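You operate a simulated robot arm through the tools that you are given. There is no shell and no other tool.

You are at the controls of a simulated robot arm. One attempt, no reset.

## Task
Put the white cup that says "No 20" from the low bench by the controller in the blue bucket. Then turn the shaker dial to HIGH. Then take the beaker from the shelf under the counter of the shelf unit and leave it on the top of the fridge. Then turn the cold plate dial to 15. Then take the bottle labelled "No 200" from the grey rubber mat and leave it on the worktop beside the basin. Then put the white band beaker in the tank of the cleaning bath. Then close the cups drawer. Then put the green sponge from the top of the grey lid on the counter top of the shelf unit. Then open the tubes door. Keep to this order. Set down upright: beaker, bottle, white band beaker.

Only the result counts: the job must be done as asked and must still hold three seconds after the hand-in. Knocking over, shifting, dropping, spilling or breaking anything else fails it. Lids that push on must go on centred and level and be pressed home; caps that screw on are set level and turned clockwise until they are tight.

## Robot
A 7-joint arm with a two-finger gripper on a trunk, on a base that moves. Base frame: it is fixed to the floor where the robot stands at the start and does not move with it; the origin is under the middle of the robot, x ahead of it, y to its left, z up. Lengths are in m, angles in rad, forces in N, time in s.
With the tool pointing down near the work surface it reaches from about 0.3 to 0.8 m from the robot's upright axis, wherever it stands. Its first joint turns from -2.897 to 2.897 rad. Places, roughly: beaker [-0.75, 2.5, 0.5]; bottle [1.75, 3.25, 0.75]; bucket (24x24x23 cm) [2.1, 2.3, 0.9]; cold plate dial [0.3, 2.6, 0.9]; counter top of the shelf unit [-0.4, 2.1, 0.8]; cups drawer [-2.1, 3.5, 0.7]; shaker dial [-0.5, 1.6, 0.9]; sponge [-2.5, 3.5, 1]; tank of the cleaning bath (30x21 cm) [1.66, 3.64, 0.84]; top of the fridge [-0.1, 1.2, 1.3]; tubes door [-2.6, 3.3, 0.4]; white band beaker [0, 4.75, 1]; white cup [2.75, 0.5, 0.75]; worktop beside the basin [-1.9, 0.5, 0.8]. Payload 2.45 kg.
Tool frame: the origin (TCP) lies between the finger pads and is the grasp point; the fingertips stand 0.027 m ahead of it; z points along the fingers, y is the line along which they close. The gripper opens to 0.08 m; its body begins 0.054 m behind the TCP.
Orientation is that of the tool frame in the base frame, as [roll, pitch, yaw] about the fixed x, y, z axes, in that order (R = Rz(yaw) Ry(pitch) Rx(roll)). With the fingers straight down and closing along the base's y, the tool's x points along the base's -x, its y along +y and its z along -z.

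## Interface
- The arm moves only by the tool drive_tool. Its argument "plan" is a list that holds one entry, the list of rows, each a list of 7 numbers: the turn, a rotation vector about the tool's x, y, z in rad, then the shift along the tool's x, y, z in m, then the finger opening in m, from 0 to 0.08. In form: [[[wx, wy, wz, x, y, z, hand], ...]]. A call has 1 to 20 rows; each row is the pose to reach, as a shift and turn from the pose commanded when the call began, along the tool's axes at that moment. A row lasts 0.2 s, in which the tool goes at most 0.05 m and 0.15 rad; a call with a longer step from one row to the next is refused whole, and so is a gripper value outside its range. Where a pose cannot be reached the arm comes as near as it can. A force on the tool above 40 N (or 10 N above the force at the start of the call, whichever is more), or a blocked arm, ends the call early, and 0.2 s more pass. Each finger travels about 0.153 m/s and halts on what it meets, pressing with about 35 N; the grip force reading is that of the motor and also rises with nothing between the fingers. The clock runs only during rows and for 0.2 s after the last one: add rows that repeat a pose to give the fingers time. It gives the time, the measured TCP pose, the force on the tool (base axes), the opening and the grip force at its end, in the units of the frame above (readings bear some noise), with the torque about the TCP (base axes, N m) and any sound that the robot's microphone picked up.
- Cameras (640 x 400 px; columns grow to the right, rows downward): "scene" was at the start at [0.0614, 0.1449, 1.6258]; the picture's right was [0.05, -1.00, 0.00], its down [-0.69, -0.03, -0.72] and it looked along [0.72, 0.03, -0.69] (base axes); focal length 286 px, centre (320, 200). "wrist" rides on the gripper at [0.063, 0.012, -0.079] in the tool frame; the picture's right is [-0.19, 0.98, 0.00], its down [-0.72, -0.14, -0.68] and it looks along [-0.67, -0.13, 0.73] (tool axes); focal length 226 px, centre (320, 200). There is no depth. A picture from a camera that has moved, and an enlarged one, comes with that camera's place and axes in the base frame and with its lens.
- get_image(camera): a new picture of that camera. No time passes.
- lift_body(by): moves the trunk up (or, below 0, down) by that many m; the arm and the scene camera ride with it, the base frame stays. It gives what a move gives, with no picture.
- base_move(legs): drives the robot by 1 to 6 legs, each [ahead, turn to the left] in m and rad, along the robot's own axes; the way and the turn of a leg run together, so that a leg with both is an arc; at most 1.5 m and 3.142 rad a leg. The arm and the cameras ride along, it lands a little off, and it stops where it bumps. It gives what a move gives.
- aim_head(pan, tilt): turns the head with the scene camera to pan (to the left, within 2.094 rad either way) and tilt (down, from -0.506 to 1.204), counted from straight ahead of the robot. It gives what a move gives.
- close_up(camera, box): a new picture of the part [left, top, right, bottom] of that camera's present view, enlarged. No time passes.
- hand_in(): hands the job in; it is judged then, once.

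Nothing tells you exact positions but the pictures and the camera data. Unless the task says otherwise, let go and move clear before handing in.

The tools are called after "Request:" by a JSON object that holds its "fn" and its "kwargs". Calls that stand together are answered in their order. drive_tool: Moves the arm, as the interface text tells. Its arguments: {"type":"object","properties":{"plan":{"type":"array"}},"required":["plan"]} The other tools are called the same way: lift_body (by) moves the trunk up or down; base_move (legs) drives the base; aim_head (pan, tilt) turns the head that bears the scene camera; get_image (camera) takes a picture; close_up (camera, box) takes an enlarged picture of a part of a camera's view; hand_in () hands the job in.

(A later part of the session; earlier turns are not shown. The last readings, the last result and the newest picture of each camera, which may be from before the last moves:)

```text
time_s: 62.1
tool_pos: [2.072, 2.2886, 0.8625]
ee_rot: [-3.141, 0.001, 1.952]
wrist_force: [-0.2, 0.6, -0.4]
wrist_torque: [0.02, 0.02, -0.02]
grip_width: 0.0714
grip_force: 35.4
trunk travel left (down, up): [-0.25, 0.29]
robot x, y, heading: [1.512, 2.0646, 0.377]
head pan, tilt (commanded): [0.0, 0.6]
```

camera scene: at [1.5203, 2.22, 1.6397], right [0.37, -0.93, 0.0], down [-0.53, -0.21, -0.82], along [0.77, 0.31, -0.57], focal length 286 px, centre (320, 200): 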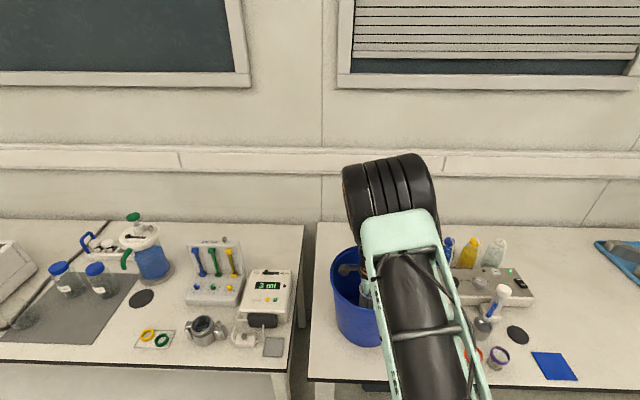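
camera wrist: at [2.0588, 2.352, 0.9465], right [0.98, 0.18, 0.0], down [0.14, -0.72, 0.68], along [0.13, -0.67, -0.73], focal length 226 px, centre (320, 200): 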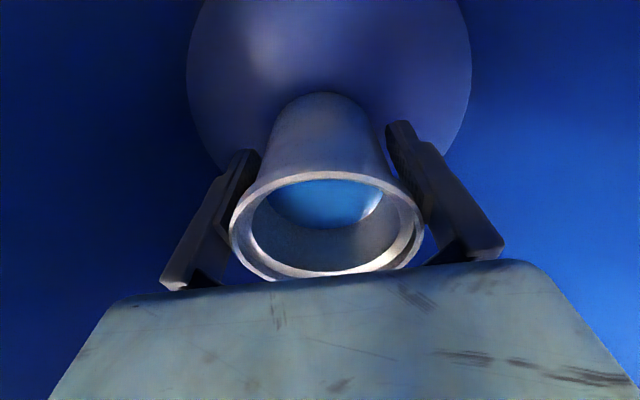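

The weight has come off, so the cup stands on the bucket floor. I open the fingers and rise straight up.

Request:
{"fn": "drive_tool", "kwargs": {"plan": [[[0, 0, 0, 0, 0, 0.001, 0.06], [0, 0, 0, 0, 0, 0.001, 0.075], [0, 0, 0, 0, 0, 0.001, 0.08], [0, 0, 0, 0, 0, 0.001, 0.08]]]}}

Request:
{"fn": "get_image", "kwargs": {"camera": "wrist"}}

```text
time_s: 63.1
tool_pos: [2.0723, 2.2879, 0.863]
ee_rot: [-3.142, 0.001, 1.951]
wrist_force: [-0.3, 0.0, -0.1]
wrist_torque: [-0.05, -0.04, -0.01]
grip_width: 0.0801
grip_force: 0.0
trunk travel left (down, up): [-0.25, 0.29]
robot x, y, heading: [1.5074, 2.062, 0.381]
head pan, tilt (commanded): [0.0, 0.6]
```

```text
taken
camera wrist: at [2.0585, 2.3519, 0.9404], right [0.98, 0.18, 0.0], down [0.14, -0.72, 0.68], along [0.13, -0.67, -0.73], focal length 226 px, centre (320, 200)
```

wrist: 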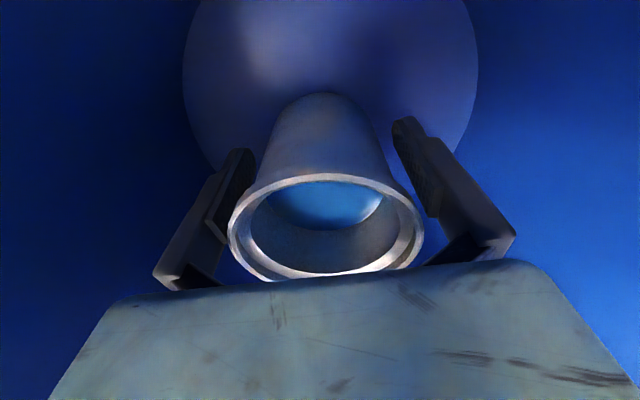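

The cup stands upright and free between the fingers. I rise straight out of the bucket.

Request:
{"fn": "drive_tool", "kwargs": {"plan": [[[0, 0, 0, 0, 0, -0.015, 0.08], [0, 0, 0, 0, 0, -0.03, 0.08], [0, 0, 0, 0, 0, -0.05, 0.08], [0, 0, 0, 0, 0, -0.08, 0.08], [0, 0, 0, 0, 0, -0.12, 0.08], [0, 0, 0, 0, 0, -0.16, 0.08], [0, 0, 0, 0, 0, -0.2, 0.08], [0, 0, 0, 0, 0, -0.24, 0.08], [0, 0, 0, 0, 0, -0.28, 0.08], [0, 0, 0, 0, 0, -0.32, 0.08], [0, 0, 0, 0, 0, -0.34, 0.08], [0, 0, 0, 0, 0, -0.34, 0.08]]]}}

Request:
{"fn": "get_image", "kwargs": {"camera": "wrist"}}

Request:
{"fn": "get_image", "kwargs": {"camera": "scene"}}

```text
time_s: 65.7
tool_pos: [2.0714, 2.2871, 1.2023]
ee_rot: [-3.14, 0.0, 1.951]
wrist_force: [1.3, 0.1, -0.5]
wrist_torque: [-0.03, 0.02, 0.01]
grip_width: 0.0802
grip_force: 0.1
trunk travel left (down, up): [-0.25, 0.29]
robot x, y, heading: [1.5113, 2.0645, 0.383]
head pan, tilt (commanded): [0.0, 0.6]
```

```text
taken
camera wrist: at [2.058, 2.3521, 1.2803], right [0.98, 0.18, 0.0], down [0.14, -0.72, 0.68], along [0.13, -0.67, -0.73], focal length 226 px, centre (320, 200)
```

wrist: 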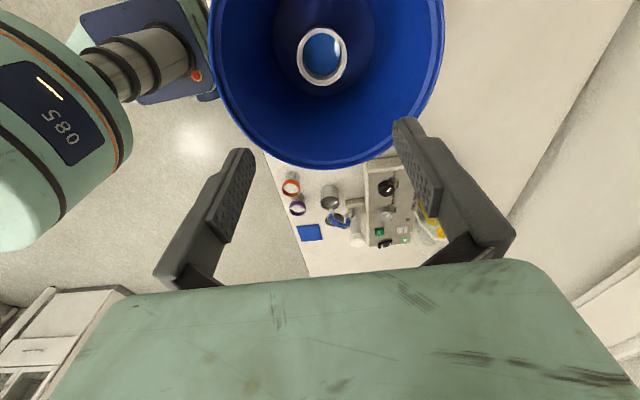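

```text
taken
camera scene: at [1.5202, 2.22, 1.6397], right [0.37, -0.93, 0.0], down [-0.53, -0.21, -0.82], along [0.77, 0.31, -0.57], focal length 286 px, centre (320, 200)
```

scene: 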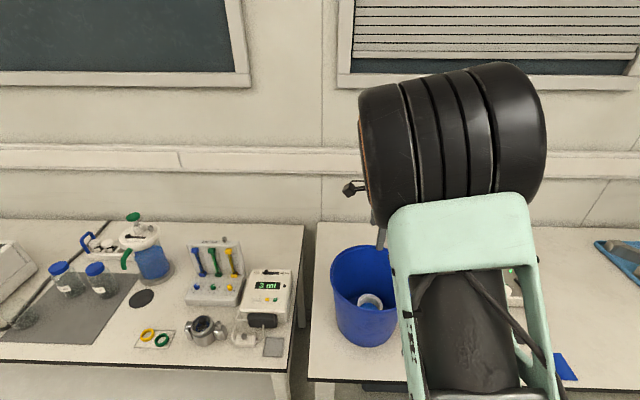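

The cup stands upright in the bucket. Next is the shaker dial on the other side of the shelf unit; I retract the arm and drive around the fridge end.

Request:
{"fn": "drive_tool", "kwargs": {"plan": [[[0, 0, -0.13, 0, -0.03, 0, 0.08], [0, 0, -0.26, 0, -0.06, 0, 0.08], [0, 0, -0.39, 0, -0.09, 0, 0.08], [0, 0, -0.52, 0, -0.12, 0, 0.08], [0, 0, -0.65, 0, -0.15, 0, 0.06], [0, 0, -0.78, 0, -0.18, 0, 0.04], [0, 0, -0.91, 0, -0.2, 0, 0.02], [0, 0, -1.04, 0, -0.2, 0, 0.0], [0, 0, -1.17, 0, -0.2, 0, 0.0], [0, 0, -1.3, 0, -0.2, 0, 0.0], [0, 0, -1.43, 0, -0.2, 0, 0.0], [0, 0, -1.571, 0, -0.2, 0, 0.0], [0, 0, -1.571, 0, -0.2, 0, 0.0]]]}}

Request:
{"fn": "base_move", "kwargs": {"legs": [[-0.35, 0], [0, -1.592], [1.4, 0], [0, -1.571], [1.2, 0], [1.2, 0]]}}

```text
time_s: 68.5
tool_pos: [1.8859, 2.2141, 1.1999]
ee_rot: [-3.14, -0.008, -2.761]
wrist_force: [-0.4, 0.2, -0.9]
wrist_torque: [0.0, 0.02, 0.02]
grip_width: 0.0001
grip_force: 29.5
trunk travel left (down, up): [-0.25, 0.29]
robot x, y, heading: [1.5093, 2.0638, 0.383]
head pan, tilt (commanded): [0.0, 0.6]
```

```text
time_s: 96.7
tool_pos: [-1.0149, -0.246, 1.2002]
ee_rot: [-3.14, -0.009, 0.308]
wrist_force: [0.3, 1.1, -0.4]
wrist_torque: [0.01, 0.0, 0.02]
grip_width: 0.0
grip_force: 29.3
trunk travel left (down, up): [-0.25, 0.29]
robot x, y, heading: [-0.6281, -0.1205, -2.83]
head pan, tilt (commanded): [0.0, 0.6]
```

Now at the corner of the −X aisle. I turn into the aisle, drive up, and look at the shelf unit's counter.

Request:
{"fn": "base_move", "kwargs": {"legs": [[0, -1.522], [0.9, 0]]}}

Request:
{"fn": "aim_head", "kwargs": {"pan": -0.7, "tilt": 0.5}}

Request:
{"fn": "get_image", "kwargs": {"camera": "scene"}}

Request:
{"fn": "aim_head", "kwargs": {"pan": 0.2, "tilt": 0.4}}

Request:
{"fn": "get_image", "kwargs": {"camera": "scene"}}

```text
time_s: 105.1
tool_pos: [-1.1073, 1.0763, 1.1987]
ee_rot: [-3.14, -0.013, -1.189]
wrist_force: [0.3, -0.2, 0.0]
wrist_torque: [-0.02, 0.01, 0.01]
grip_width: 0.0001
grip_force: 29.3
trunk travel left (down, up): [-0.25, 0.29]
robot x, y, heading: [-0.9592, 0.7036, 1.955]
head pan, tilt (commanded): [0.0, 0.6]
```

```text
time_s: 106.2
tool_pos: [-1.1071, 1.0751, 1.1981]
ee_rot: [-3.14, -0.009, -1.187]
wrist_force: [0.4, -0.3, 0.0]
wrist_torque: [0.05, 0.0, -0.02]
grip_width: 0.0
grip_force: 30.1
trunk travel left (down, up): [-0.25, 0.29]
robot x, y, heading: [-0.9577, 0.7014, 1.953]
head pan, tilt (commanded): [-0.7, 0.499]
```

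```text
taken
camera scene: at [-1.0519, 0.7166, 1.6488], right [0.95, -0.31, 0.0], down [-0.15, -0.46, -0.88], along [0.27, 0.83, -0.48], focal length 286 px, centre (320, 200)
```

scene: 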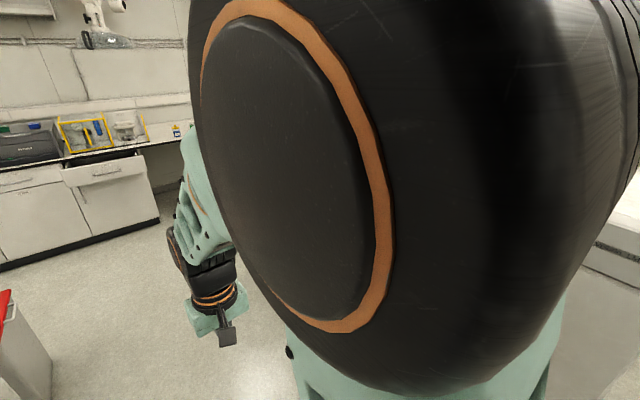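

```text
time_s: 107.4
tool_pos: [-1.106, 1.0753, 1.195]
ee_rot: [-3.139, -0.018, -1.191]
wrist_force: [0.3, -0.4, -1.0]
wrist_torque: [0.01, 0.0, -0.01]
grip_width: 0.0
grip_force: 29.8
trunk travel left (down, up): [-0.25, 0.29]
robot x, y, heading: [-0.9573, 0.6987, 1.956]
head pan, tilt (commanded): [0.201, 0.4]
```

```text
taken
camera scene: at [-1.1123, 0.717, 1.656], right [0.94, 0.35, 0.0], down [0.14, -0.38, -0.91], along [-0.32, 0.86, -0.41], focal length 286 px, centre (320, 200)
```

scene: 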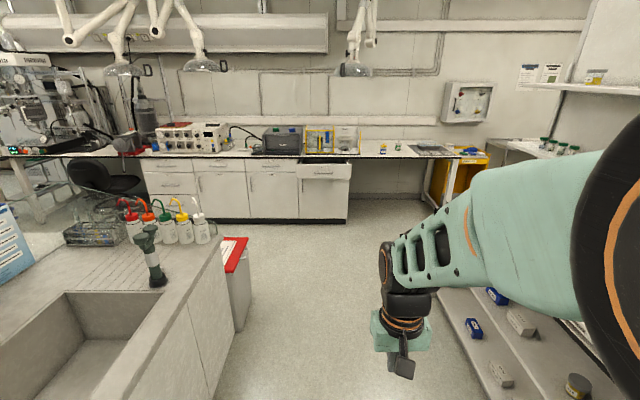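

I continue up the aisle to the shaker's place and turn to face the counter.

Request:
{"fn": "base_move", "kwargs": {"legs": [[0.66, 0], [0, -1.59]]}}

Request:
{"fn": "aim_head", "kwargs": {"pan": 0.2, "tilt": 0.6}}

Request:
{"fn": "get_image", "kwargs": {"camera": "scene"}}

Request:
{"fn": "get_image", "kwargs": {"camera": "wrist"}}

```text
time_s: 114.9
tool_pos: [-0.829, 1.4646, 1.1958]
ee_rot: [-3.139, -0.017, -2.738]
wrist_force: [0.1, -0.3, 0.4]
wrist_torque: [0.01, -0.02, -0.01]
grip_width: 0.0
grip_force: 30.4
trunk travel left (down, up): [-0.25, 0.29]
robot x, y, heading: [-1.2012, 1.3074, 0.405]
head pan, tilt (commanded): [0.201, 0.4]
```

```text
time_s: 115.7
tool_pos: [-0.8295, 1.4629, 1.193]
ee_rot: [-3.137, -0.026, -2.739]
wrist_force: [0.0, 0.1, -0.3]
wrist_torque: [0.04, -0.01, -0.02]
grip_width: 0.0002
grip_force: 29.7
trunk travel left (down, up): [-0.25, 0.29]
robot x, y, heading: [-1.2049, 1.3071, 0.401]
head pan, tilt (commanded): [0.201, 0.6]
```

```text
taken
camera scene: at [-1.192, 1.4635, 1.6541], right [0.39, -0.92, 0.0], down [-0.39, -0.17, -0.9], along [0.83, 0.35, -0.43], focal length 286 px, centre (320, 200)
```

scene: 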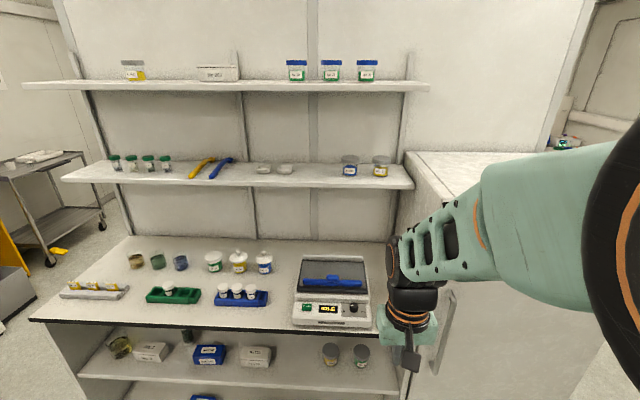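

```text
taken
camera wrist: at [-0.8922, 1.4518, 1.2732], right [-0.21, 0.98, -0.01], down [0.73, 0.16, 0.66], along [0.65, 0.13, -0.75], focal length 226 px, centre (320, 200)
```

wrist: 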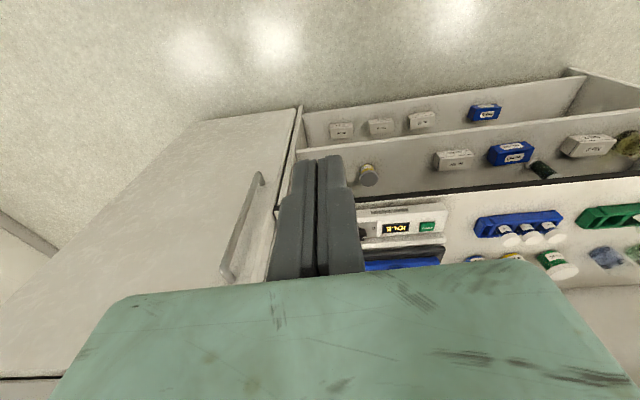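

I see the shaker with a display and a knob at the front right of the counter, next to the fridge. I zoom in on it.

Request:
{"fn": "get_image", "kwargs": {"camera": "scene"}}

Request:
{"fn": "close_up", "kwargs": {"camera": "scene", "box": [280, 180, 440, 280]}}

Request:
{"fn": "close_up", "kwargs": {"camera": "wrist", "box": [340, 190, 460, 280]}}

```text
taken
camera scene: at [-1.192, 1.4635, 1.6541], right [0.39, -0.92, 0.0], down [-0.39, -0.17, -0.9], along [0.83, 0.35, -0.43], focal length 286 px, centre (320, 200)
```

scene: 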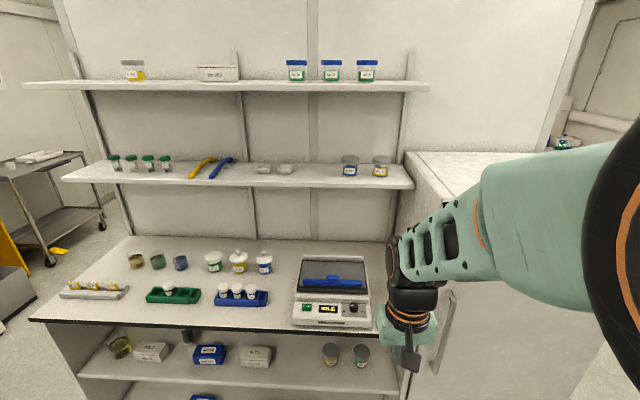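

```text
4.00 times, centred on (360, 230) of scene
camera zoom: at [-1.192, 1.4635, 1.6541], right [0.39, -0.92, 0.0], down [-0.39, -0.17, -0.9], along [0.83, 0.35, -0.43], focal length 1142 px, centre (160, 80)
```

zoom: 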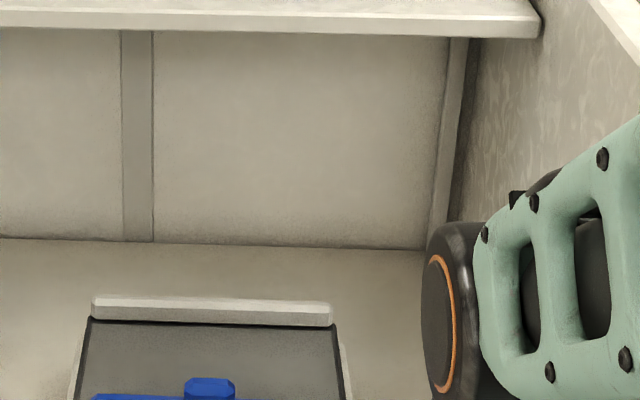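

```text
4.44 times, centred on (400, 235) of wrist
camera zoom: at [-0.8922, 1.4518, 1.2732], right [-0.21, 0.98, -0.01], down [0.73, 0.16, 0.66], along [0.65, 0.13, -0.75], focal length 1005 px, centre (-36, 44)
```

zoom: 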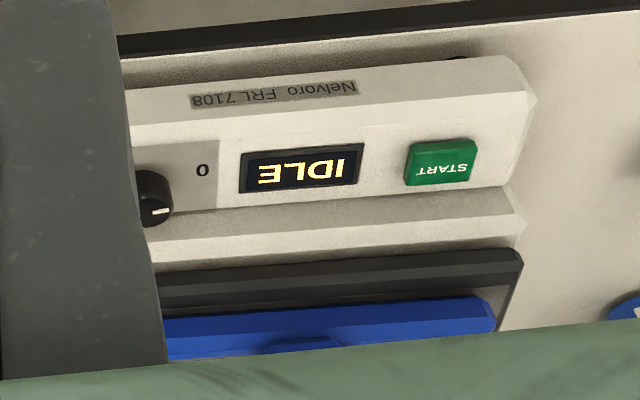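

Request:
{"fn": "close_up", "kwargs": {"camera": "scene", "box": [280, 250, 390, 335]}}

Request:
{"fn": "close_up", "kwargs": {"camera": "scene", "box": [336, 295, 372, 320]}}

Request:
{"fn": "close_up", "kwargs": {"camera": "scene", "box": [90, 325, 390, 400]}}

```text
4.71 times, centred on (335, 292) of scene
camera zoom: at [-1.192, 1.4635, 1.6541], right [0.39, -0.92, 0.0], down [-0.39, -0.17, -0.9], along [0.83, 0.35, -0.43], focal length 1344 px, centre (249, -235)
```

zoom: 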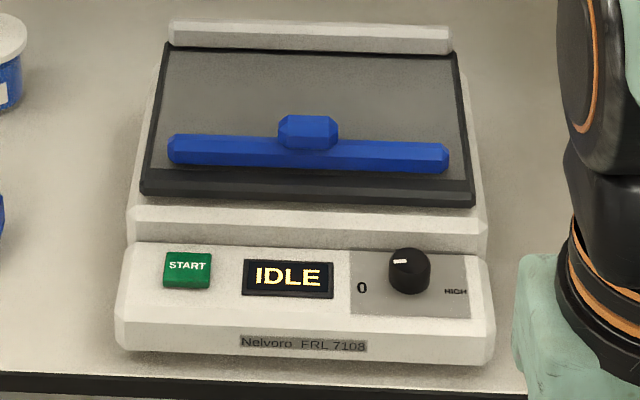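

```text
16.00 times, centred on (354, 308) of scene
camera zoom: at [-1.192, 1.4635, 1.6541], right [0.39, -0.92, 0.0], down [-0.39, -0.17, -0.9], along [0.83, 0.35, -0.43], focal length 4569 px, centre (-224, -1520)
```

zoom: 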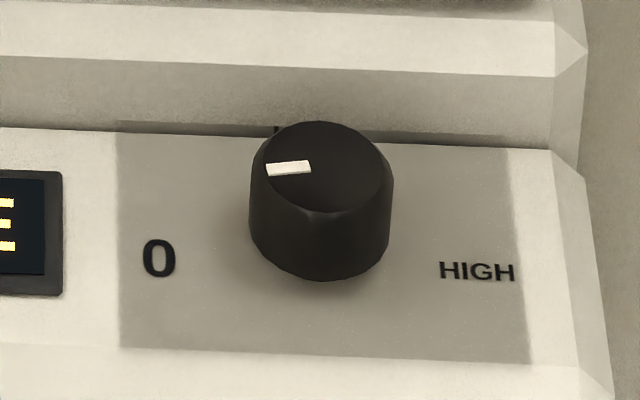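

```text
2.13 times, centred on (240, 362) of scene
camera zoom: at [-1.192, 1.4635, 1.6541], right [0.39, -0.92, 0.0], down [-0.39, -0.17, -0.9], along [0.83, 0.35, -0.43], focal length 609 px, centre (491, -147)
```

zoom: 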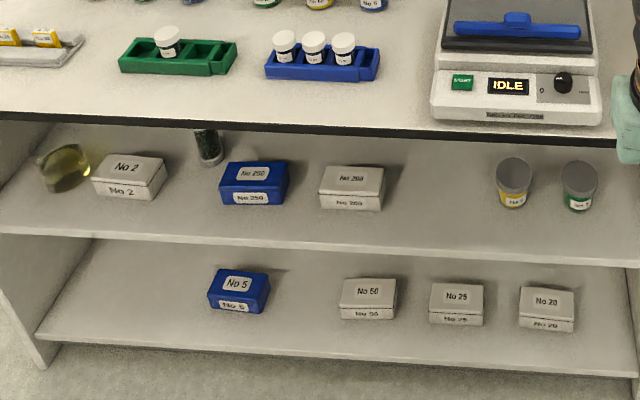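

The shaker dial is a black knob with a white mark pointing at "0"; HIGH is on its right, so it needs about half a turn clockwise. I drive 0.2 m closer and open the gripper.

Request:
{"fn": "base_move", "kwargs": {"legs": [[0.2, 0]]}}

Request:
{"fn": "drive_tool", "kwargs": {"plan": [[[0, 0, 0, 0, 0, 0, 0.03], [0, 0, 0, 0, 0, 0, 0.06], [0, 0, 0, 0, 0, 0, 0.06]]]}}

Request:
{"fn": "get_image", "kwargs": {"camera": "wrist"}}

Request:
{"fn": "get_image", "kwargs": {"camera": "scene"}}

```text
time_s: 117.3
tool_pos: [-0.6434, 1.5425, 1.1926]
ee_rot: [-3.138, -0.026, -2.738]
wrist_force: [-0.1, 0.1, 0.5]
wrist_torque: [-0.02, 0.05, 0.0]
grip_width: 0.0001
grip_force: 29.9
trunk travel left (down, up): [-0.25, 0.29]
robot x, y, heading: [-1.0113, 1.3845, 0.403]
head pan, tilt (commanded): [0.201, 0.6]
```

```text
time_s: 118.1
tool_pos: [-0.6444, 1.5423, 1.1906]
ee_rot: [-3.137, -0.032, -2.739]
wrist_force: [0.4, 0.3, -0.5]
wrist_torque: [0.04, 0.01, -0.03]
grip_width: 0.0601
grip_force: 0.1
trunk travel left (down, up): [-0.25, 0.29]
robot x, y, heading: [-1.021, 1.3832, 0.407]
head pan, tilt (commanded): [0.201, 0.6]
```

```text
taken
camera wrist: at [-0.7069, 1.5309, 1.2708], right [-0.21, 0.98, -0.01], down [0.73, 0.16, 0.66], along [0.65, 0.13, -0.75], focal length 226 px, centre (320, 200)
```

wrist: 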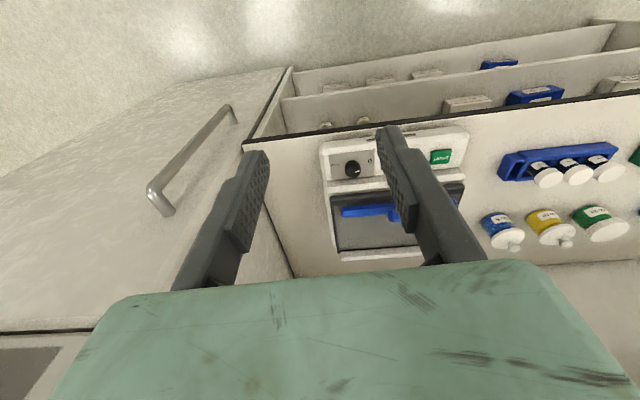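

```text
taken
camera scene: at [-1.0086, 1.544, 1.6493], right [0.41, -0.91, 0.0], down [-0.43, -0.19, -0.88], along [0.8, 0.36, -0.47], focal length 286 px, centre (320, 200)
```

scene: 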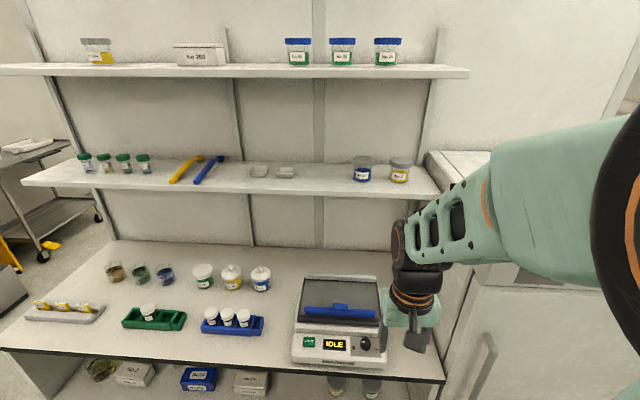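

The knob is at about (−0.48, 1.64, 0.90). I bring the tool above it for a closer look.

Request:
{"fn": "drive_tool", "kwargs": {"plan": [[[0, 0, 0, -0.03, 0.004, 0.02, 0.06], [0, 0, 0, -0.06, 0.008, 0.04, 0.06], [0, 0, 0, -0.09, 0.012, 0.06, 0.06], [0, 0, 0, -0.12, 0.016, 0.08, 0.06], [0, 0, 0, -0.15, 0.02, 0.1, 0.06], [0, 0, 0, -0.175, 0.024, 0.12, 0.06], [0, 0, 0, -0.189, 0.026, 0.14, 0.06], [0, 0, 0, -0.189, 0.026, 0.14, 0.06]]]}}

Request:
{"fn": "get_image", "kwargs": {"camera": "wrist"}}

Request:
{"fn": "get_image", "kwargs": {"camera": "scene"}}

```text
time_s: 119.9
tool_pos: [-0.4836, 1.6386, 1.048]
ee_rot: [-3.139, -0.023, -2.74]
wrist_force: [0.0, -0.3, 0.4]
wrist_torque: [-0.03, 0.01, 0.02]
grip_width: 0.0598
grip_force: 0.0
trunk travel left (down, up): [-0.25, 0.29]
robot x, y, heading: [-1.0173, 1.3861, 0.408]
head pan, tilt (commanded): [0.201, 0.6]
```

```text
taken
camera wrist: at [-0.5461, 1.6273, 1.1286], right [-0.21, 0.98, -0.01], down [0.73, 0.16, 0.66], along [0.65, 0.13, -0.75], focal length 226 px, centre (320, 200)
```

wrist: 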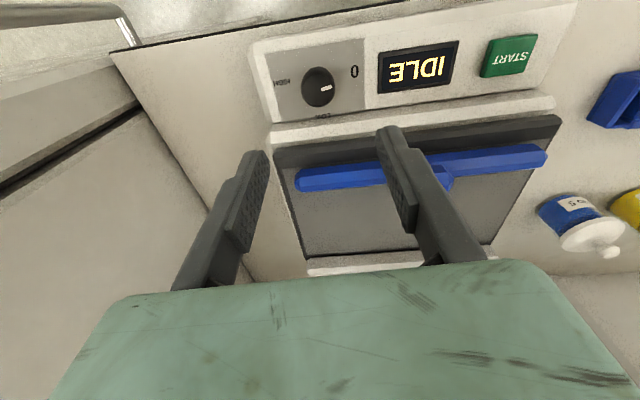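

```text
taken
camera scene: at [-1.0189, 1.5571, 1.6398], right [0.57, -0.82, 0.0], down [-0.47, -0.32, -0.82], along [0.68, 0.47, -0.57], focal length 286 px, centre (320, 200)
```

scene: 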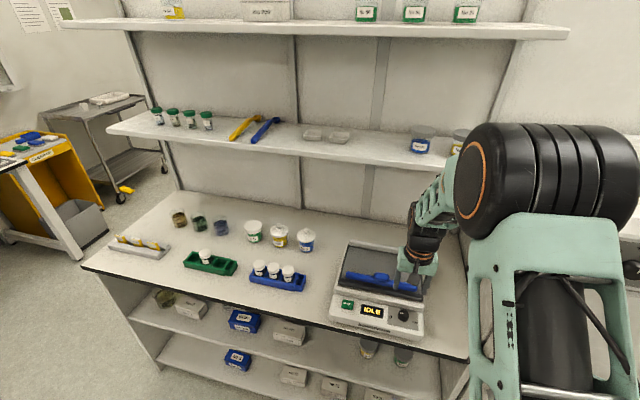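

Request:
{"fn": "close_up", "kwargs": {"camera": "wrist", "box": [240, 30, 400, 130]}}

Request:
{"fn": "close_up", "kwargs": {"camera": "scene", "box": [320, 280, 440, 355]}}

```text
4.00 times, centred on (320, 80) of wrist
camera zoom: at [-0.5461, 1.6273, 1.1286], right [-0.21, 0.98, -0.01], down [0.73, 0.16, 0.66], along [0.65, 0.13, -0.75], focal length 904 px, centre (320, 680)
```

zoom: 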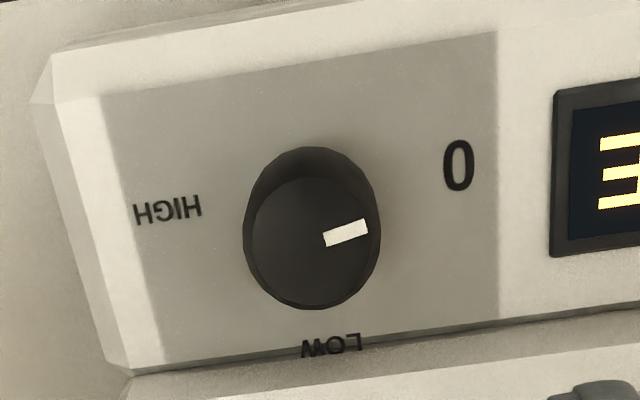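

```text
5.33 times, centred on (380, 318) of scene
camera zoom: at [-1.0189, 1.5571, 1.6398], right [0.57, -0.82, 0.0], down [-0.47, -0.32, -0.82], along [0.68, 0.47, -0.57], focal length 1523 px, centre (0, -427)
```

zoom: 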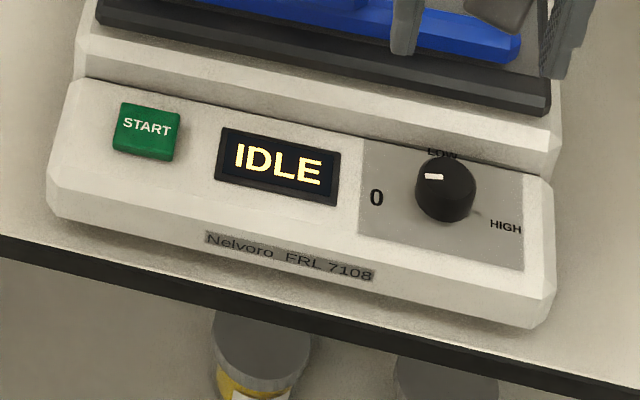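

The dial has 0 (left), LOW (back) and HIGH (right), about 100° either side of LOW; knob top centre is (−0.485, 1.638, 0.909). I'll turn it in two grips of 100°, keeping the fingers off the step behind; first I pre-rotate and descend.

Request:
{"fn": "drive_tool", "kwargs": {"plan": [[[0, -0.004, -0.145, 0, 0, 0, 0.06], [0, -0.008, -0.29, 0, 0, 0, 0.06], [0, -0.012, -0.435, 0, 0, 0, 0.06], [0, -0.016, -0.58, 0, 0, 0, 0.06], [0, -0.02, -0.725, 0, 0, 0, 0.06], [0, -0.023, -0.87, 0, 0, 0.02, 0.06], [0, -0.023, -0.87, 0, 0, 0.05, 0.06], [0, -0.023, -0.87, 0, 0, 0.075, 0.06], [0, -0.023, -0.87, 0, 0, 0.075, 0.06]]]}}

Request:
{"fn": "get_image", "kwargs": {"camera": "wrist"}}

Request:
{"fn": "close_up", "kwargs": {"camera": "scene", "box": [340, 230, 480, 350]}}

```text
time_s: 121.9
tool_pos: [-0.4855, 1.6359, 0.9752]
ee_rot: [3.135, 0.002, -1.869]
wrist_force: [0.4, 0.1, -1.0]
wrist_torque: [-0.02, 0.05, -0.01]
grip_width: 0.0601
grip_force: 0.0
trunk travel left (down, up): [-0.25, 0.29]
robot x, y, heading: [-1.0172, 1.388, 0.404]
head pan, tilt (commanded): [0.201, 0.6]
```

```text
taken
camera wrist: at [-0.5166, 1.5799, 1.0525], right [-0.88, 0.47, 0.01], down [0.35, 0.64, 0.68], along [0.32, 0.6, -0.73], focal length 226 px, centre (320, 200)
```

wrist: 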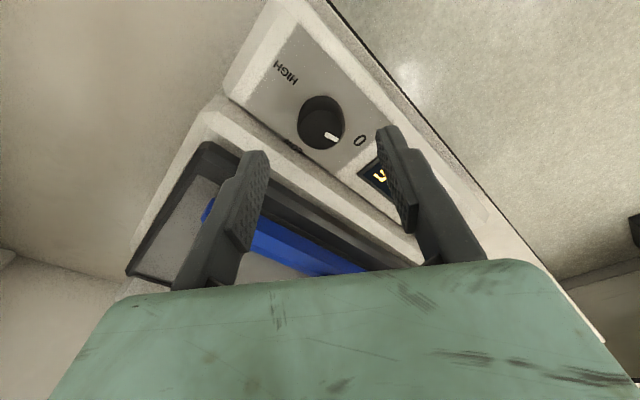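

```text
3.33 times, centred on (410, 290) of scene
camera zoom: at [-1.0188, 1.557, 1.6398], right [0.57, -0.82, 0.0], down [-0.47, -0.32, -0.82], along [0.68, 0.47, -0.57], focal length 952 px, centre (20, -100)
```

zoom: 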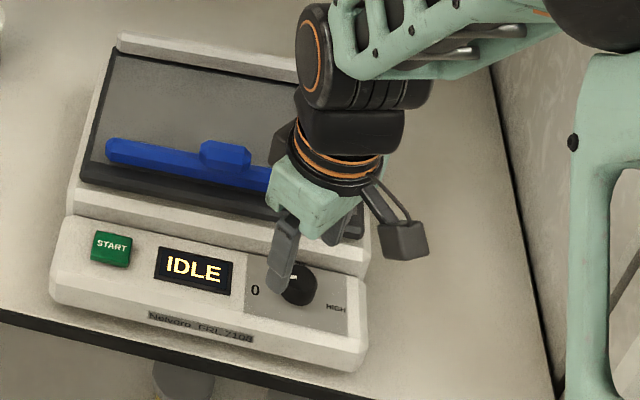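

Request:
{"fn": "close_up", "kwargs": {"camera": "wrist", "box": [260, 60, 400, 180]}}

```text
3.33 times, centred on (330, 120) of wrist
camera zoom: at [-0.5166, 1.5799, 1.0525], right [-0.88, 0.47, 0.01], down [0.35, 0.64, 0.68], along [0.32, 0.6, -0.73], focal length 754 px, centre (287, 467)
```

zoom: 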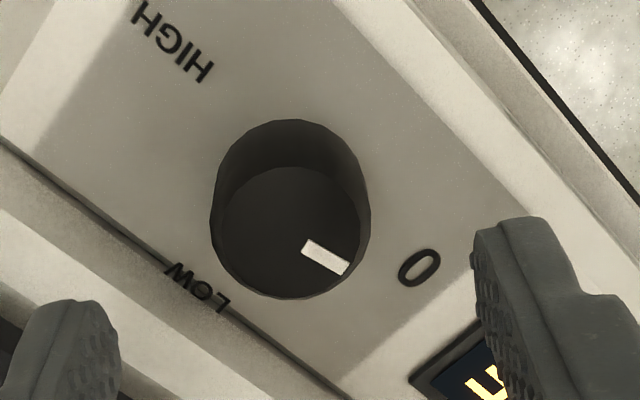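

The knob axis is ~4 mm off along tool x; I correct, descend and close on the knob.

Request:
{"fn": "drive_tool", "kwargs": {"plan": [[[0, 0, 0, -0.004, 0, 0.015, 0.06], [0, 0, 0, -0.004, 0, 0.03, 0.06], [0, 0, 0, -0.004, 0, 0.045, 0.06], [0, 0, 0, -0.004, 0, 0.051, 0.06], [0, 0, 0, -0.004, 0, 0.051, 0.045], [0, 0, 0, -0.004, 0, 0.051, 0.03], [0, 0, 0, -0.004, 0, 0.051, 0.02], [0, 0, 0, -0.004, 0, 0.051, 0.02]]]}}

Request:
{"fn": "get_image", "kwargs": {"camera": "wrist"}}

Request:
{"fn": "close_up", "kwargs": {"camera": "scene", "box": [340, 230, 480, 350]}}

```text
time_s: 122.4
tool_pos: [-0.4789, 1.6392, 0.9582]
ee_rot: [-3.133, 0.01, -1.871]
wrist_force: [-9.5, -8.9, 18.6]
wrist_torque: [-0.4, -0.29, -0.33]
grip_width: 0.0488
grip_force: 0.0
trunk travel left (down, up): [-0.25, 0.29]
robot x, y, heading: [-1.0182, 1.3832, 0.404]
head pan, tilt (commanded): [0.201, 0.6]
stopped in row 2: the force on the tool passed its limit at 49 N (the readings are from after the stop); the commanded pose is now the measured one
```

```text
taken
camera wrist: at [-0.5126, 1.5819, 1.0346], right [-0.88, 0.48, -0.01], down [0.34, 0.64, 0.69], along [0.33, 0.6, -0.73], focal length 226 px, centre (320, 200)
```

wrist: 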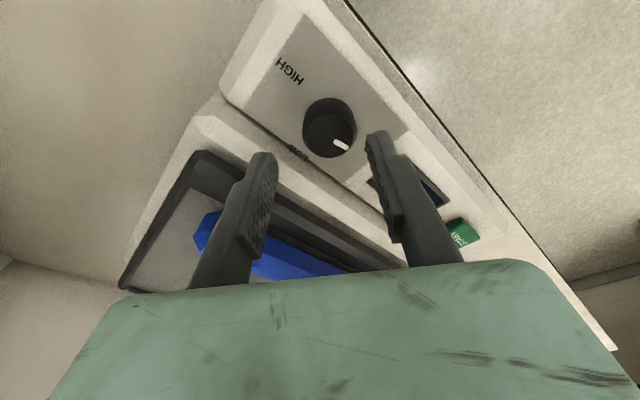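

```text
3.33 times, centred on (410, 290) of scene
camera zoom: at [-1.0214, 1.5562, 1.64], right [0.57, -0.82, 0.0], down [-0.46, -0.32, -0.83], along [0.68, 0.47, -0.56], focal length 952 px, centre (20, -100)
```

zoom: 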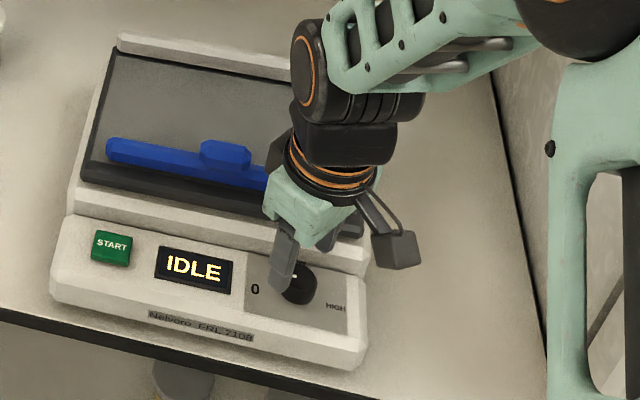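

The back finger touched the tray edge behind the dial; the shaker hasn't moved. I rise, use a narrower opening and smaller turning range (±33°), in three grips.

Request:
{"fn": "drive_tool", "kwargs": {"plan": [[[0, 0, 0, 0, 0, -0.02, 0.05], [-0.008, 0.01, 0.1, 0, 0, -0.04, 0.042], [-0.008, 0.01, 0.2, 0, 0, -0.04, 0.042], [-0.008, 0.01, 0.33, 0, 0, -0.04, 0.042], [-0.008, 0.01, 0.33, 0, 0, -0.04, 0.042]]]}}

Request:
{"fn": "close_up", "kwargs": {"camera": "wrist", "box": [240, 40, 400, 160]}}

Request:
{"fn": "close_up", "kwargs": {"camera": "scene", "box": [340, 230, 480, 350]}}

```text
time_s: 123.6
tool_pos: [-0.4788, 1.6393, 0.9945]
ee_rot: [3.138, -0.001, -2.204]
wrist_force: [0.1, -0.2, 0.1]
wrist_torque: [-0.01, 0.01, 0.01]
grip_width: 0.0422
grip_force: 0.0
trunk travel left (down, up): [-0.25, 0.29]
robot x, y, heading: [-1.018, 1.3832, 0.402]
head pan, tilt (commanded): [0.201, 0.6]
```

```text
3.33 times, centred on (320, 100) of wrist
camera zoom: at [-0.5279, 1.5967, 1.0736], right [-0.68, 0.74, 0.0], down [0.54, 0.49, 0.68], along [0.5, 0.46, -0.73], focal length 754 px, centre (320, 533)
```

zoom: 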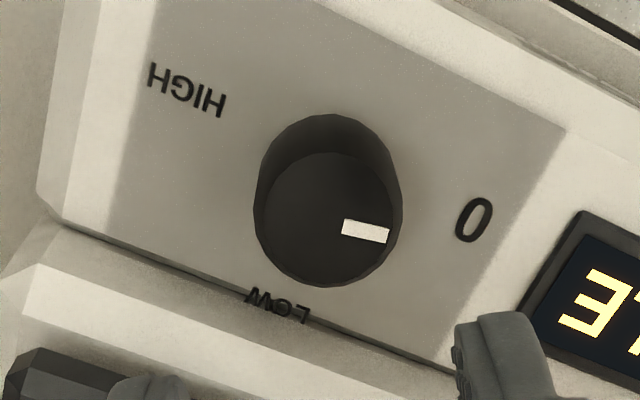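

```text
3.33 times, centred on (410, 290) of scene
camera zoom: at [-1.0188, 1.5572, 1.6397], right [0.57, -0.82, 0.0], down [-0.47, -0.32, -0.82], along [0.68, 0.47, -0.57], focal length 952 px, centre (20, -100)
```

zoom: 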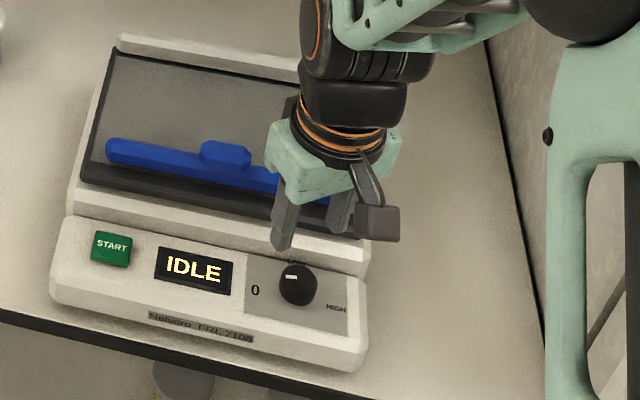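

The dial and shaker are unmoved. I centre on the knob, descend with the narrow opening and grip it.

Request:
{"fn": "drive_tool", "kwargs": {"plan": [[[0, 0, 0, 0.003, 0.002, 0.02, 0.042], [0, 0, 0, 0.003, 0.002, 0.04, 0.042], [0, 0, 0, 0.003, 0.002, 0.052, 0.042], [0, 0, 0, 0.003, 0.002, 0.062, 0.042], [0, 0, 0, 0.003, 0.002, 0.07, 0.042], [0, 0, 0, 0.003, 0.002, 0.07, 0.042]]]}}

Request:
{"fn": "get_image", "kwargs": {"camera": "wrist"}}

Request:
{"fn": "close_up", "kwargs": {"camera": "scene", "box": [340, 230, 480, 350]}}

```text
time_s: 125.0
tool_pos: [-0.4811, 1.6383, 0.9291]
ee_rot: [3.141, 0.003, -2.203]
wrist_force: [6.4, -5.8, 29.3]
wrist_torque: [-0.49, -0.27, 0.29]
grip_width: 0.0382
grip_force: 0.1
trunk travel left (down, up): [-0.25, 0.29]
robot x, y, heading: [-1.0188, 1.387, 0.401]
head pan, tilt (commanded): [0.201, 0.6]
```

```text
taken
camera wrist: at [-0.5305, 1.5944, 1.0061], right [-0.68, 0.73, 0.0], down [0.54, 0.49, 0.68], along [0.5, 0.46, -0.73], focal length 226 px, centre (320, 200)
```

wrist: 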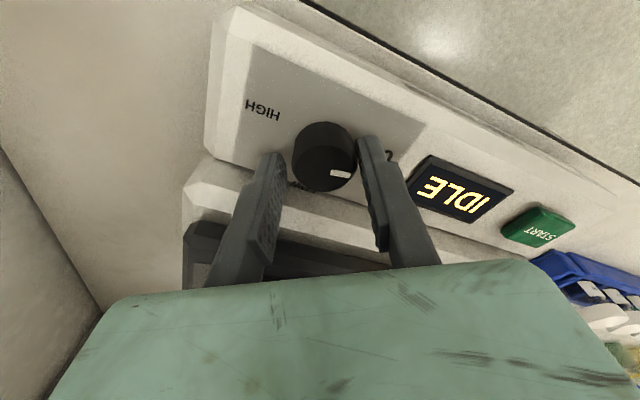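

```text
3.33 times, centred on (410, 290) of scene
camera zoom: at [-1.0202, 1.5554, 1.6402], right [0.57, -0.82, 0.0], down [-0.46, -0.32, -0.83], along [0.68, 0.47, -0.56], focal length 952 px, centre (20, -100)
```

zoom: 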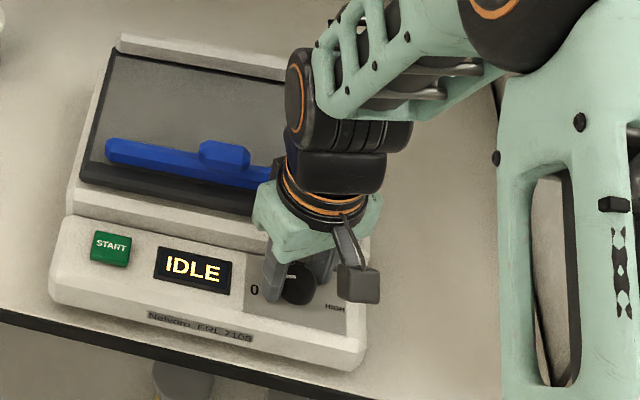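

The back finger still touches the step's top. I rise, turn nearer to left-right (±25°) and use a smaller opening, in four grips.

Request:
{"fn": "drive_tool", "kwargs": {"plan": [[[0, 0, 0, 0, 0, -0.015, 0.042], [0, 0, 0.07, 0, 0, -0.03, 0.037], [0, 0, 0.137, 0, 0, -0.035, 0.037], [0, 0, 0.137, 0, 0, -0.035, 0.037]]]}}

Request:
{"fn": "close_up", "kwargs": {"camera": "wrist", "box": [240, 60, 400, 160]}}

Request:
{"fn": "close_up", "kwargs": {"camera": "scene", "box": [340, 230, 480, 350]}}

```text
time_s: 126.0
tool_pos: [-0.4822, 1.6379, 0.9598]
ee_rot: [3.138, -0.003, -2.337]
wrist_force: [0.2, 0.0, -0.6]
wrist_torque: [0.02, 0.01, -0.03]
grip_width: 0.0371
grip_force: 0.0
trunk travel left (down, up): [-0.25, 0.29]
robot x, y, heading: [-1.0154, 1.3847, 0.404]
head pan, tilt (commanded): [0.201, 0.6]
```

```text
4.00 times, centred on (320, 110) of wrist
camera zoom: at [-0.5362, 1.602, 1.0381], right [-0.57, 0.82, 0.0], down [0.6, 0.42, 0.68], along [0.56, 0.39, -0.73], focal length 904 px, centre (320, 560)
```

zoom: 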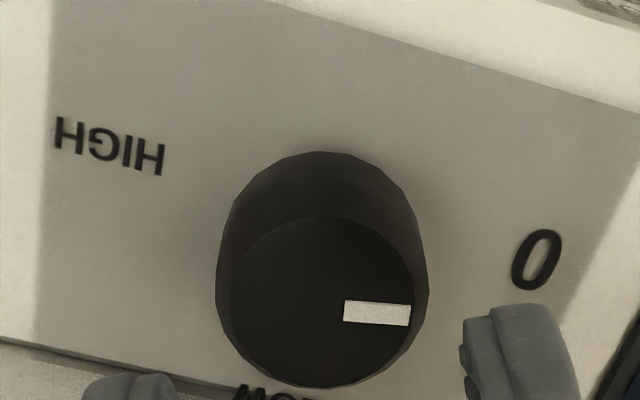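

```text
3.33 times, centred on (410, 290) of scene
camera zoom: at [-1.0187, 1.5572, 1.6397], right [0.57, -0.82, 0.0], down [-0.47, -0.32, -0.82], along [0.68, 0.47, -0.57], focal length 952 px, centre (20, -100)
```

zoom: 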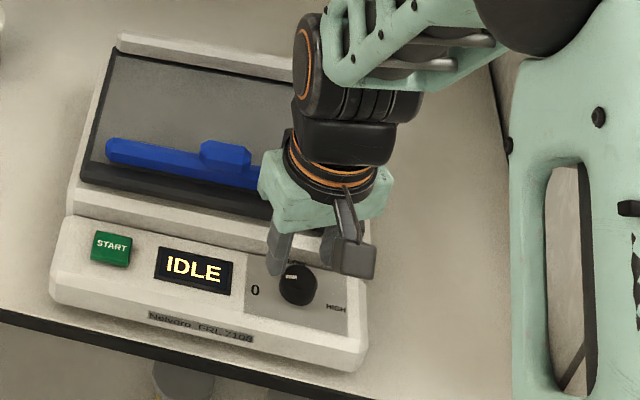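

Centred within about 1 mm now. I descend and grip.

Request:
{"fn": "drive_tool", "kwargs": {"plan": [[[0, 0, 0, -0.001, 0, 0.012, 0.037], [0, 0, 0, -0.001, 0, 0.022, 0.037], [0, 0, 0, -0.001, 0, 0.03, 0.037], [0, 0, 0, -0.001, 0, 0.034, 0.037], [0, 0, 0, -0.001, 0, 0.034, 0.037]]]}}

Request:
{"fn": "get_image", "kwargs": {"camera": "wrist"}}

```text
time_s: 127.2
tool_pos: [-0.4808, 1.6396, 0.9278]
ee_rot: [3.139, 0.002, -2.339]
wrist_force: [3.5, -3.3, 16.7]
wrist_torque: [-0.36, -0.31, 0.09]
grip_width: 0.0348
grip_force: 0.0
trunk travel left (down, up): [-0.25, 0.29]
robot x, y, heading: [-1.0174, 1.3851, 0.407]
head pan, tilt (commanded): [0.201, 0.6]
```

```text
taken
camera wrist: at [-0.5354, 1.6017, 1.0052], right [-0.57, 0.82, 0.0], down [0.6, 0.42, 0.68], along [0.56, 0.39, -0.73], focal length 226 px, centre (320, 200)
```

wrist: 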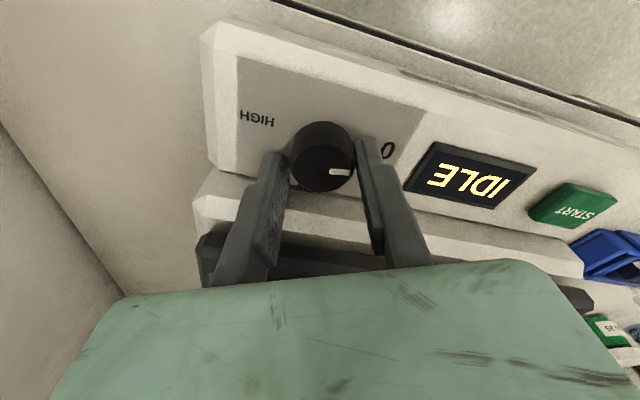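

Request:
{"fn": "close_up", "kwargs": {"camera": "wrist", "box": [240, 100, 400, 200]}}

Request:
{"fn": "close_up", "kwargs": {"camera": "scene", "box": [370, 270, 430, 330]}}

```text
4.00 times, centred on (320, 150) of wrist
camera zoom: at [-0.5354, 1.6017, 1.0052], right [-0.57, 0.82, 0.0], down [0.6, 0.42, 0.68], along [0.56, 0.39, -0.73], focal length 904 px, centre (320, 400)
```

zoom: 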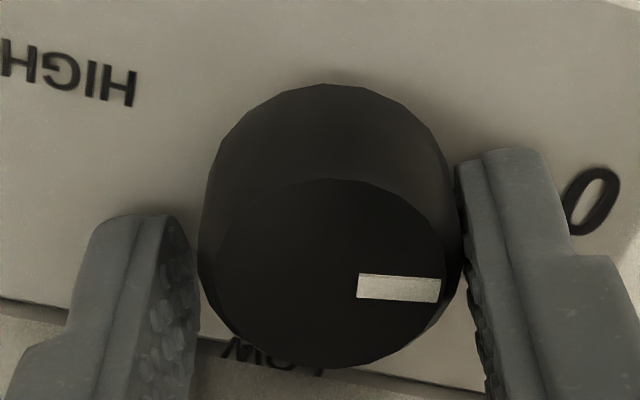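

```text
6.67 times, centred on (400, 300) of scene
camera zoom: at [-1.0196, 1.5562, 1.64], right [0.57, -0.82, 0.0], down [-0.46, -0.32, -0.83], along [0.68, 0.47, -0.56], focal length 1904 px, centre (-213, -467)
```

zoom: 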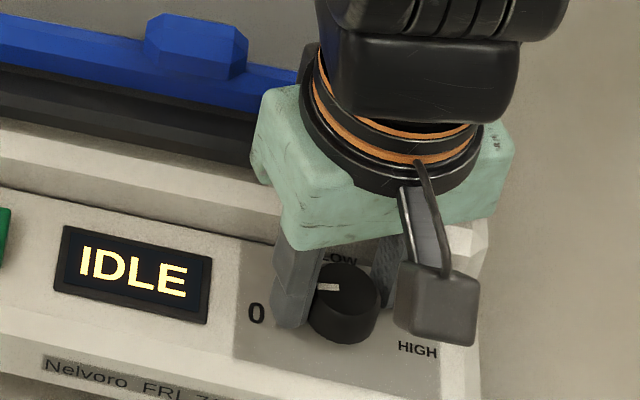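

The finger seems to be resting on the knob's flared base rather than the step. I rise a bit, set the fingers left-right, open wider and descend again.

Request:
{"fn": "drive_tool", "kwargs": {"plan": [[[0, 0, 0, 0, 0, -0.015, 0.037], [0, 0, 0.15, 0, 0, -0.02, 0.045], [0, 0, 0.3, 0, 0, -0.02, 0.05], [0, 0, 0.44, 0, 0, -0.02, 0.05], [0, 0, 0.44, 0, 0, -0.02, 0.05]]]}}

Request:
{"fn": "close_up", "kwargs": {"camera": "wrist", "box": [240, 80, 400, 180]}}

```text
time_s: 128.4
tool_pos: [-0.4823, 1.6392, 0.9466]
ee_rot: [3.138, -0.003, -2.781]
wrist_force: [0.7, 1.8, 0.0]
wrist_torque: [0.0, 0.03, 0.01]
grip_width: 0.0502
grip_force: 0.0
trunk travel left (down, up): [-0.25, 0.29]
robot x, y, heading: [-1.0191, 1.3879, 0.404]
head pan, tilt (commanded): [0.201, 0.6]
```

```text
4.00 times, centred on (320, 130) of wrist
camera zoom: at [-0.5464, 1.6289, 1.0249], right [-0.17, 0.99, 0.0], down [0.72, 0.12, 0.68], along [0.67, 0.11, -0.73], focal length 904 px, centre (320, 480)
```

zoom: 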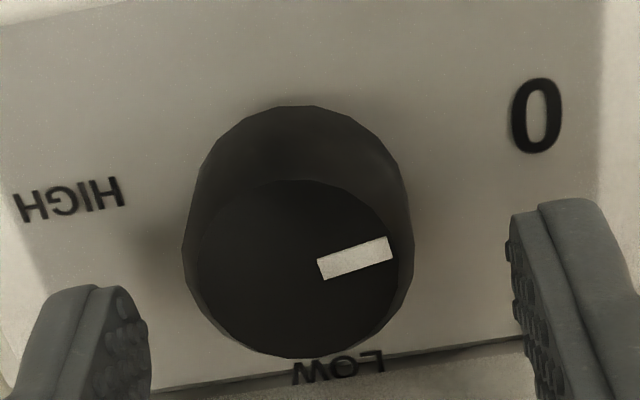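

Comparing views from several angles shows the knob top is really at z≈0.921 and the panel at 0.90, so the fingertips were touching the panel. Knob axis is (−0.486, 1.6355). I re-centre and grip at the right height.

Request:
{"fn": "drive_tool", "kwargs": {"plan": [[[0, 0, 0, 0, 0, -0.02, 0.045], [0, 0, -0.145, 0.002, -0.001, -0.022, 0.042], [0, 0, -0.29, 0.004, -0.002, -0.022, 0.042], [0, 0, -0.435, 0.0048, -0.0022, -0.022, 0.042], [0, 0, -0.577, 0.0048, -0.0022, -0.022, 0.042], [0, 0, -0.577, 0.0048, -0.0022, -0.01, 0.042], [0, 0, -0.577, 0.0048, -0.0022, 0.0, 0.042], [0, 0, -0.577, 0.0048, -0.0022, 0.008, 0.042], [0, 0, -0.577, 0.0048, -0.0022, 0.013, 0.042], [0, 0, -0.577, 0.0048, -0.0022, 0.013, 0.042]]]}}

Request:
{"fn": "close_up", "kwargs": {"camera": "wrist", "box": [240, 80, 400, 180]}}

```text
time_s: 130.6
tool_pos: [-0.4851, 1.6374, 0.9326]
ee_rot: [3.137, -0.002, -2.201]
wrist_force: [0.4, 0.2, -0.1]
wrist_torque: [0.0, 0.0, 0.01]
grip_width: 0.042
grip_force: 0.1
trunk travel left (down, up): [-0.25, 0.29]
robot x, y, heading: [-1.0159, 1.3844, 0.402]
head pan, tilt (commanded): [0.201, 0.6]
```

```text
4.00 times, centred on (320, 130) of wrist
camera zoom: at [-0.5336, 1.5927, 1.0117], right [-0.68, 0.73, 0.0], down [0.54, 0.5, 0.68], along [0.5, 0.46, -0.73], focal length 904 px, centre (320, 480)
```

zoom: 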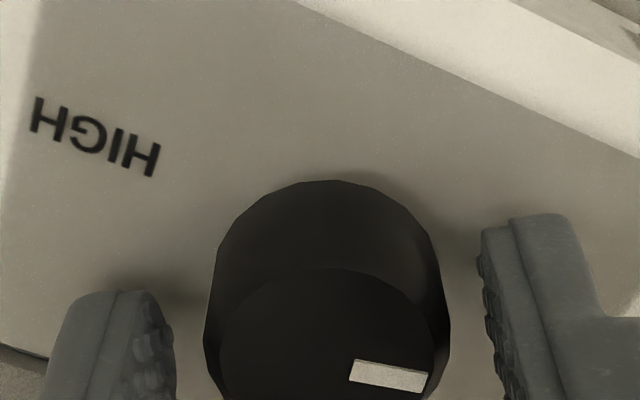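

No contact now and the knob is centred between the fingers. I close and turn clockwise 66°.

Request:
{"fn": "drive_tool", "kwargs": {"plan": [[[0, 0, 0, 0, 0, 0, 0.03], [0, 0, 0, 0, 0, 0, 0.02], [0, 0, 0, 0, 0, 0, 0.02], [0, 0, 0.128, 0, 0, 0, 0.02], [0, 0, 0.256, 0, 0, 0, 0.02], [0, 0, 0.384, 0, 0, 0, 0.02], [0, 0, 0.512, 0, 0, 0, 0.02], [0, 0, 0.64, 0, 0, 0, 0.02], [0, 0, 0.768, 0, 0, 0, 0.02], [0, 0, 0.896, 0, 0, 0, 0.02], [0, 0, 1.024, 0, 0, 0, 0.02], [0, 0, 1.152, 0, 0, 0, 0.02], [0, 0, 1.152, 0, 0, 0, 0.02]]]}}

Request:
{"fn": "close_up", "kwargs": {"camera": "wrist", "box": [240, 80, 400, 180]}}

Request:
{"fn": "close_up", "kwargs": {"camera": "scene", "box": [340, 230, 480, 350]}}

```text
time_s: 133.4
tool_pos: [-0.4859, 1.6354, 0.9321]
ee_rot: [3.141, -0.004, 2.929]
wrist_force: [-2.4, -1.4, -1.6]
wrist_torque: [0.06, -0.26, -0.02]
grip_width: 0.0292
grip_force: 44.8
trunk travel left (down, up): [-0.25, 0.29]
robot x, y, heading: [-1.0169, 1.3837, 0.407]
head pan, tilt (commanded): [0.201, 0.6]
```

```text
4.00 times, centred on (320, 130) of wrist
camera zoom: at [-0.5457, 1.6613, 1.0115], right [0.4, 0.92, 0.0], down [0.67, -0.29, 0.68], along [0.62, -0.27, -0.73], focal length 904 px, centre (320, 480)
```

zoom: 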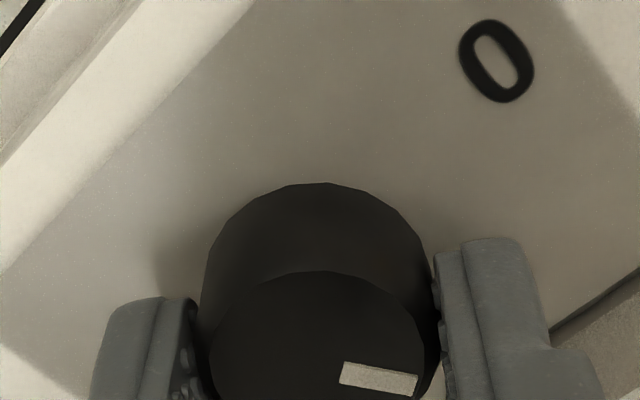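

```text
3.33 times, centred on (410, 290) of scene
camera zoom: at [-1.0189, 1.5571, 1.6397], right [0.57, -0.82, 0.0], down [-0.47, -0.32, -0.82], along [0.68, 0.47, -0.57], focal length 952 px, centre (20, -100)
```

zoom: 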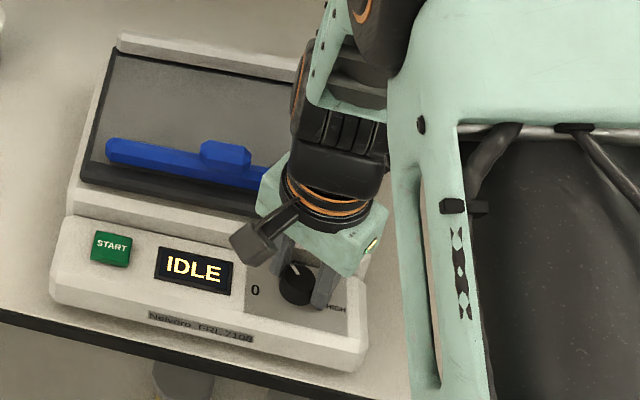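

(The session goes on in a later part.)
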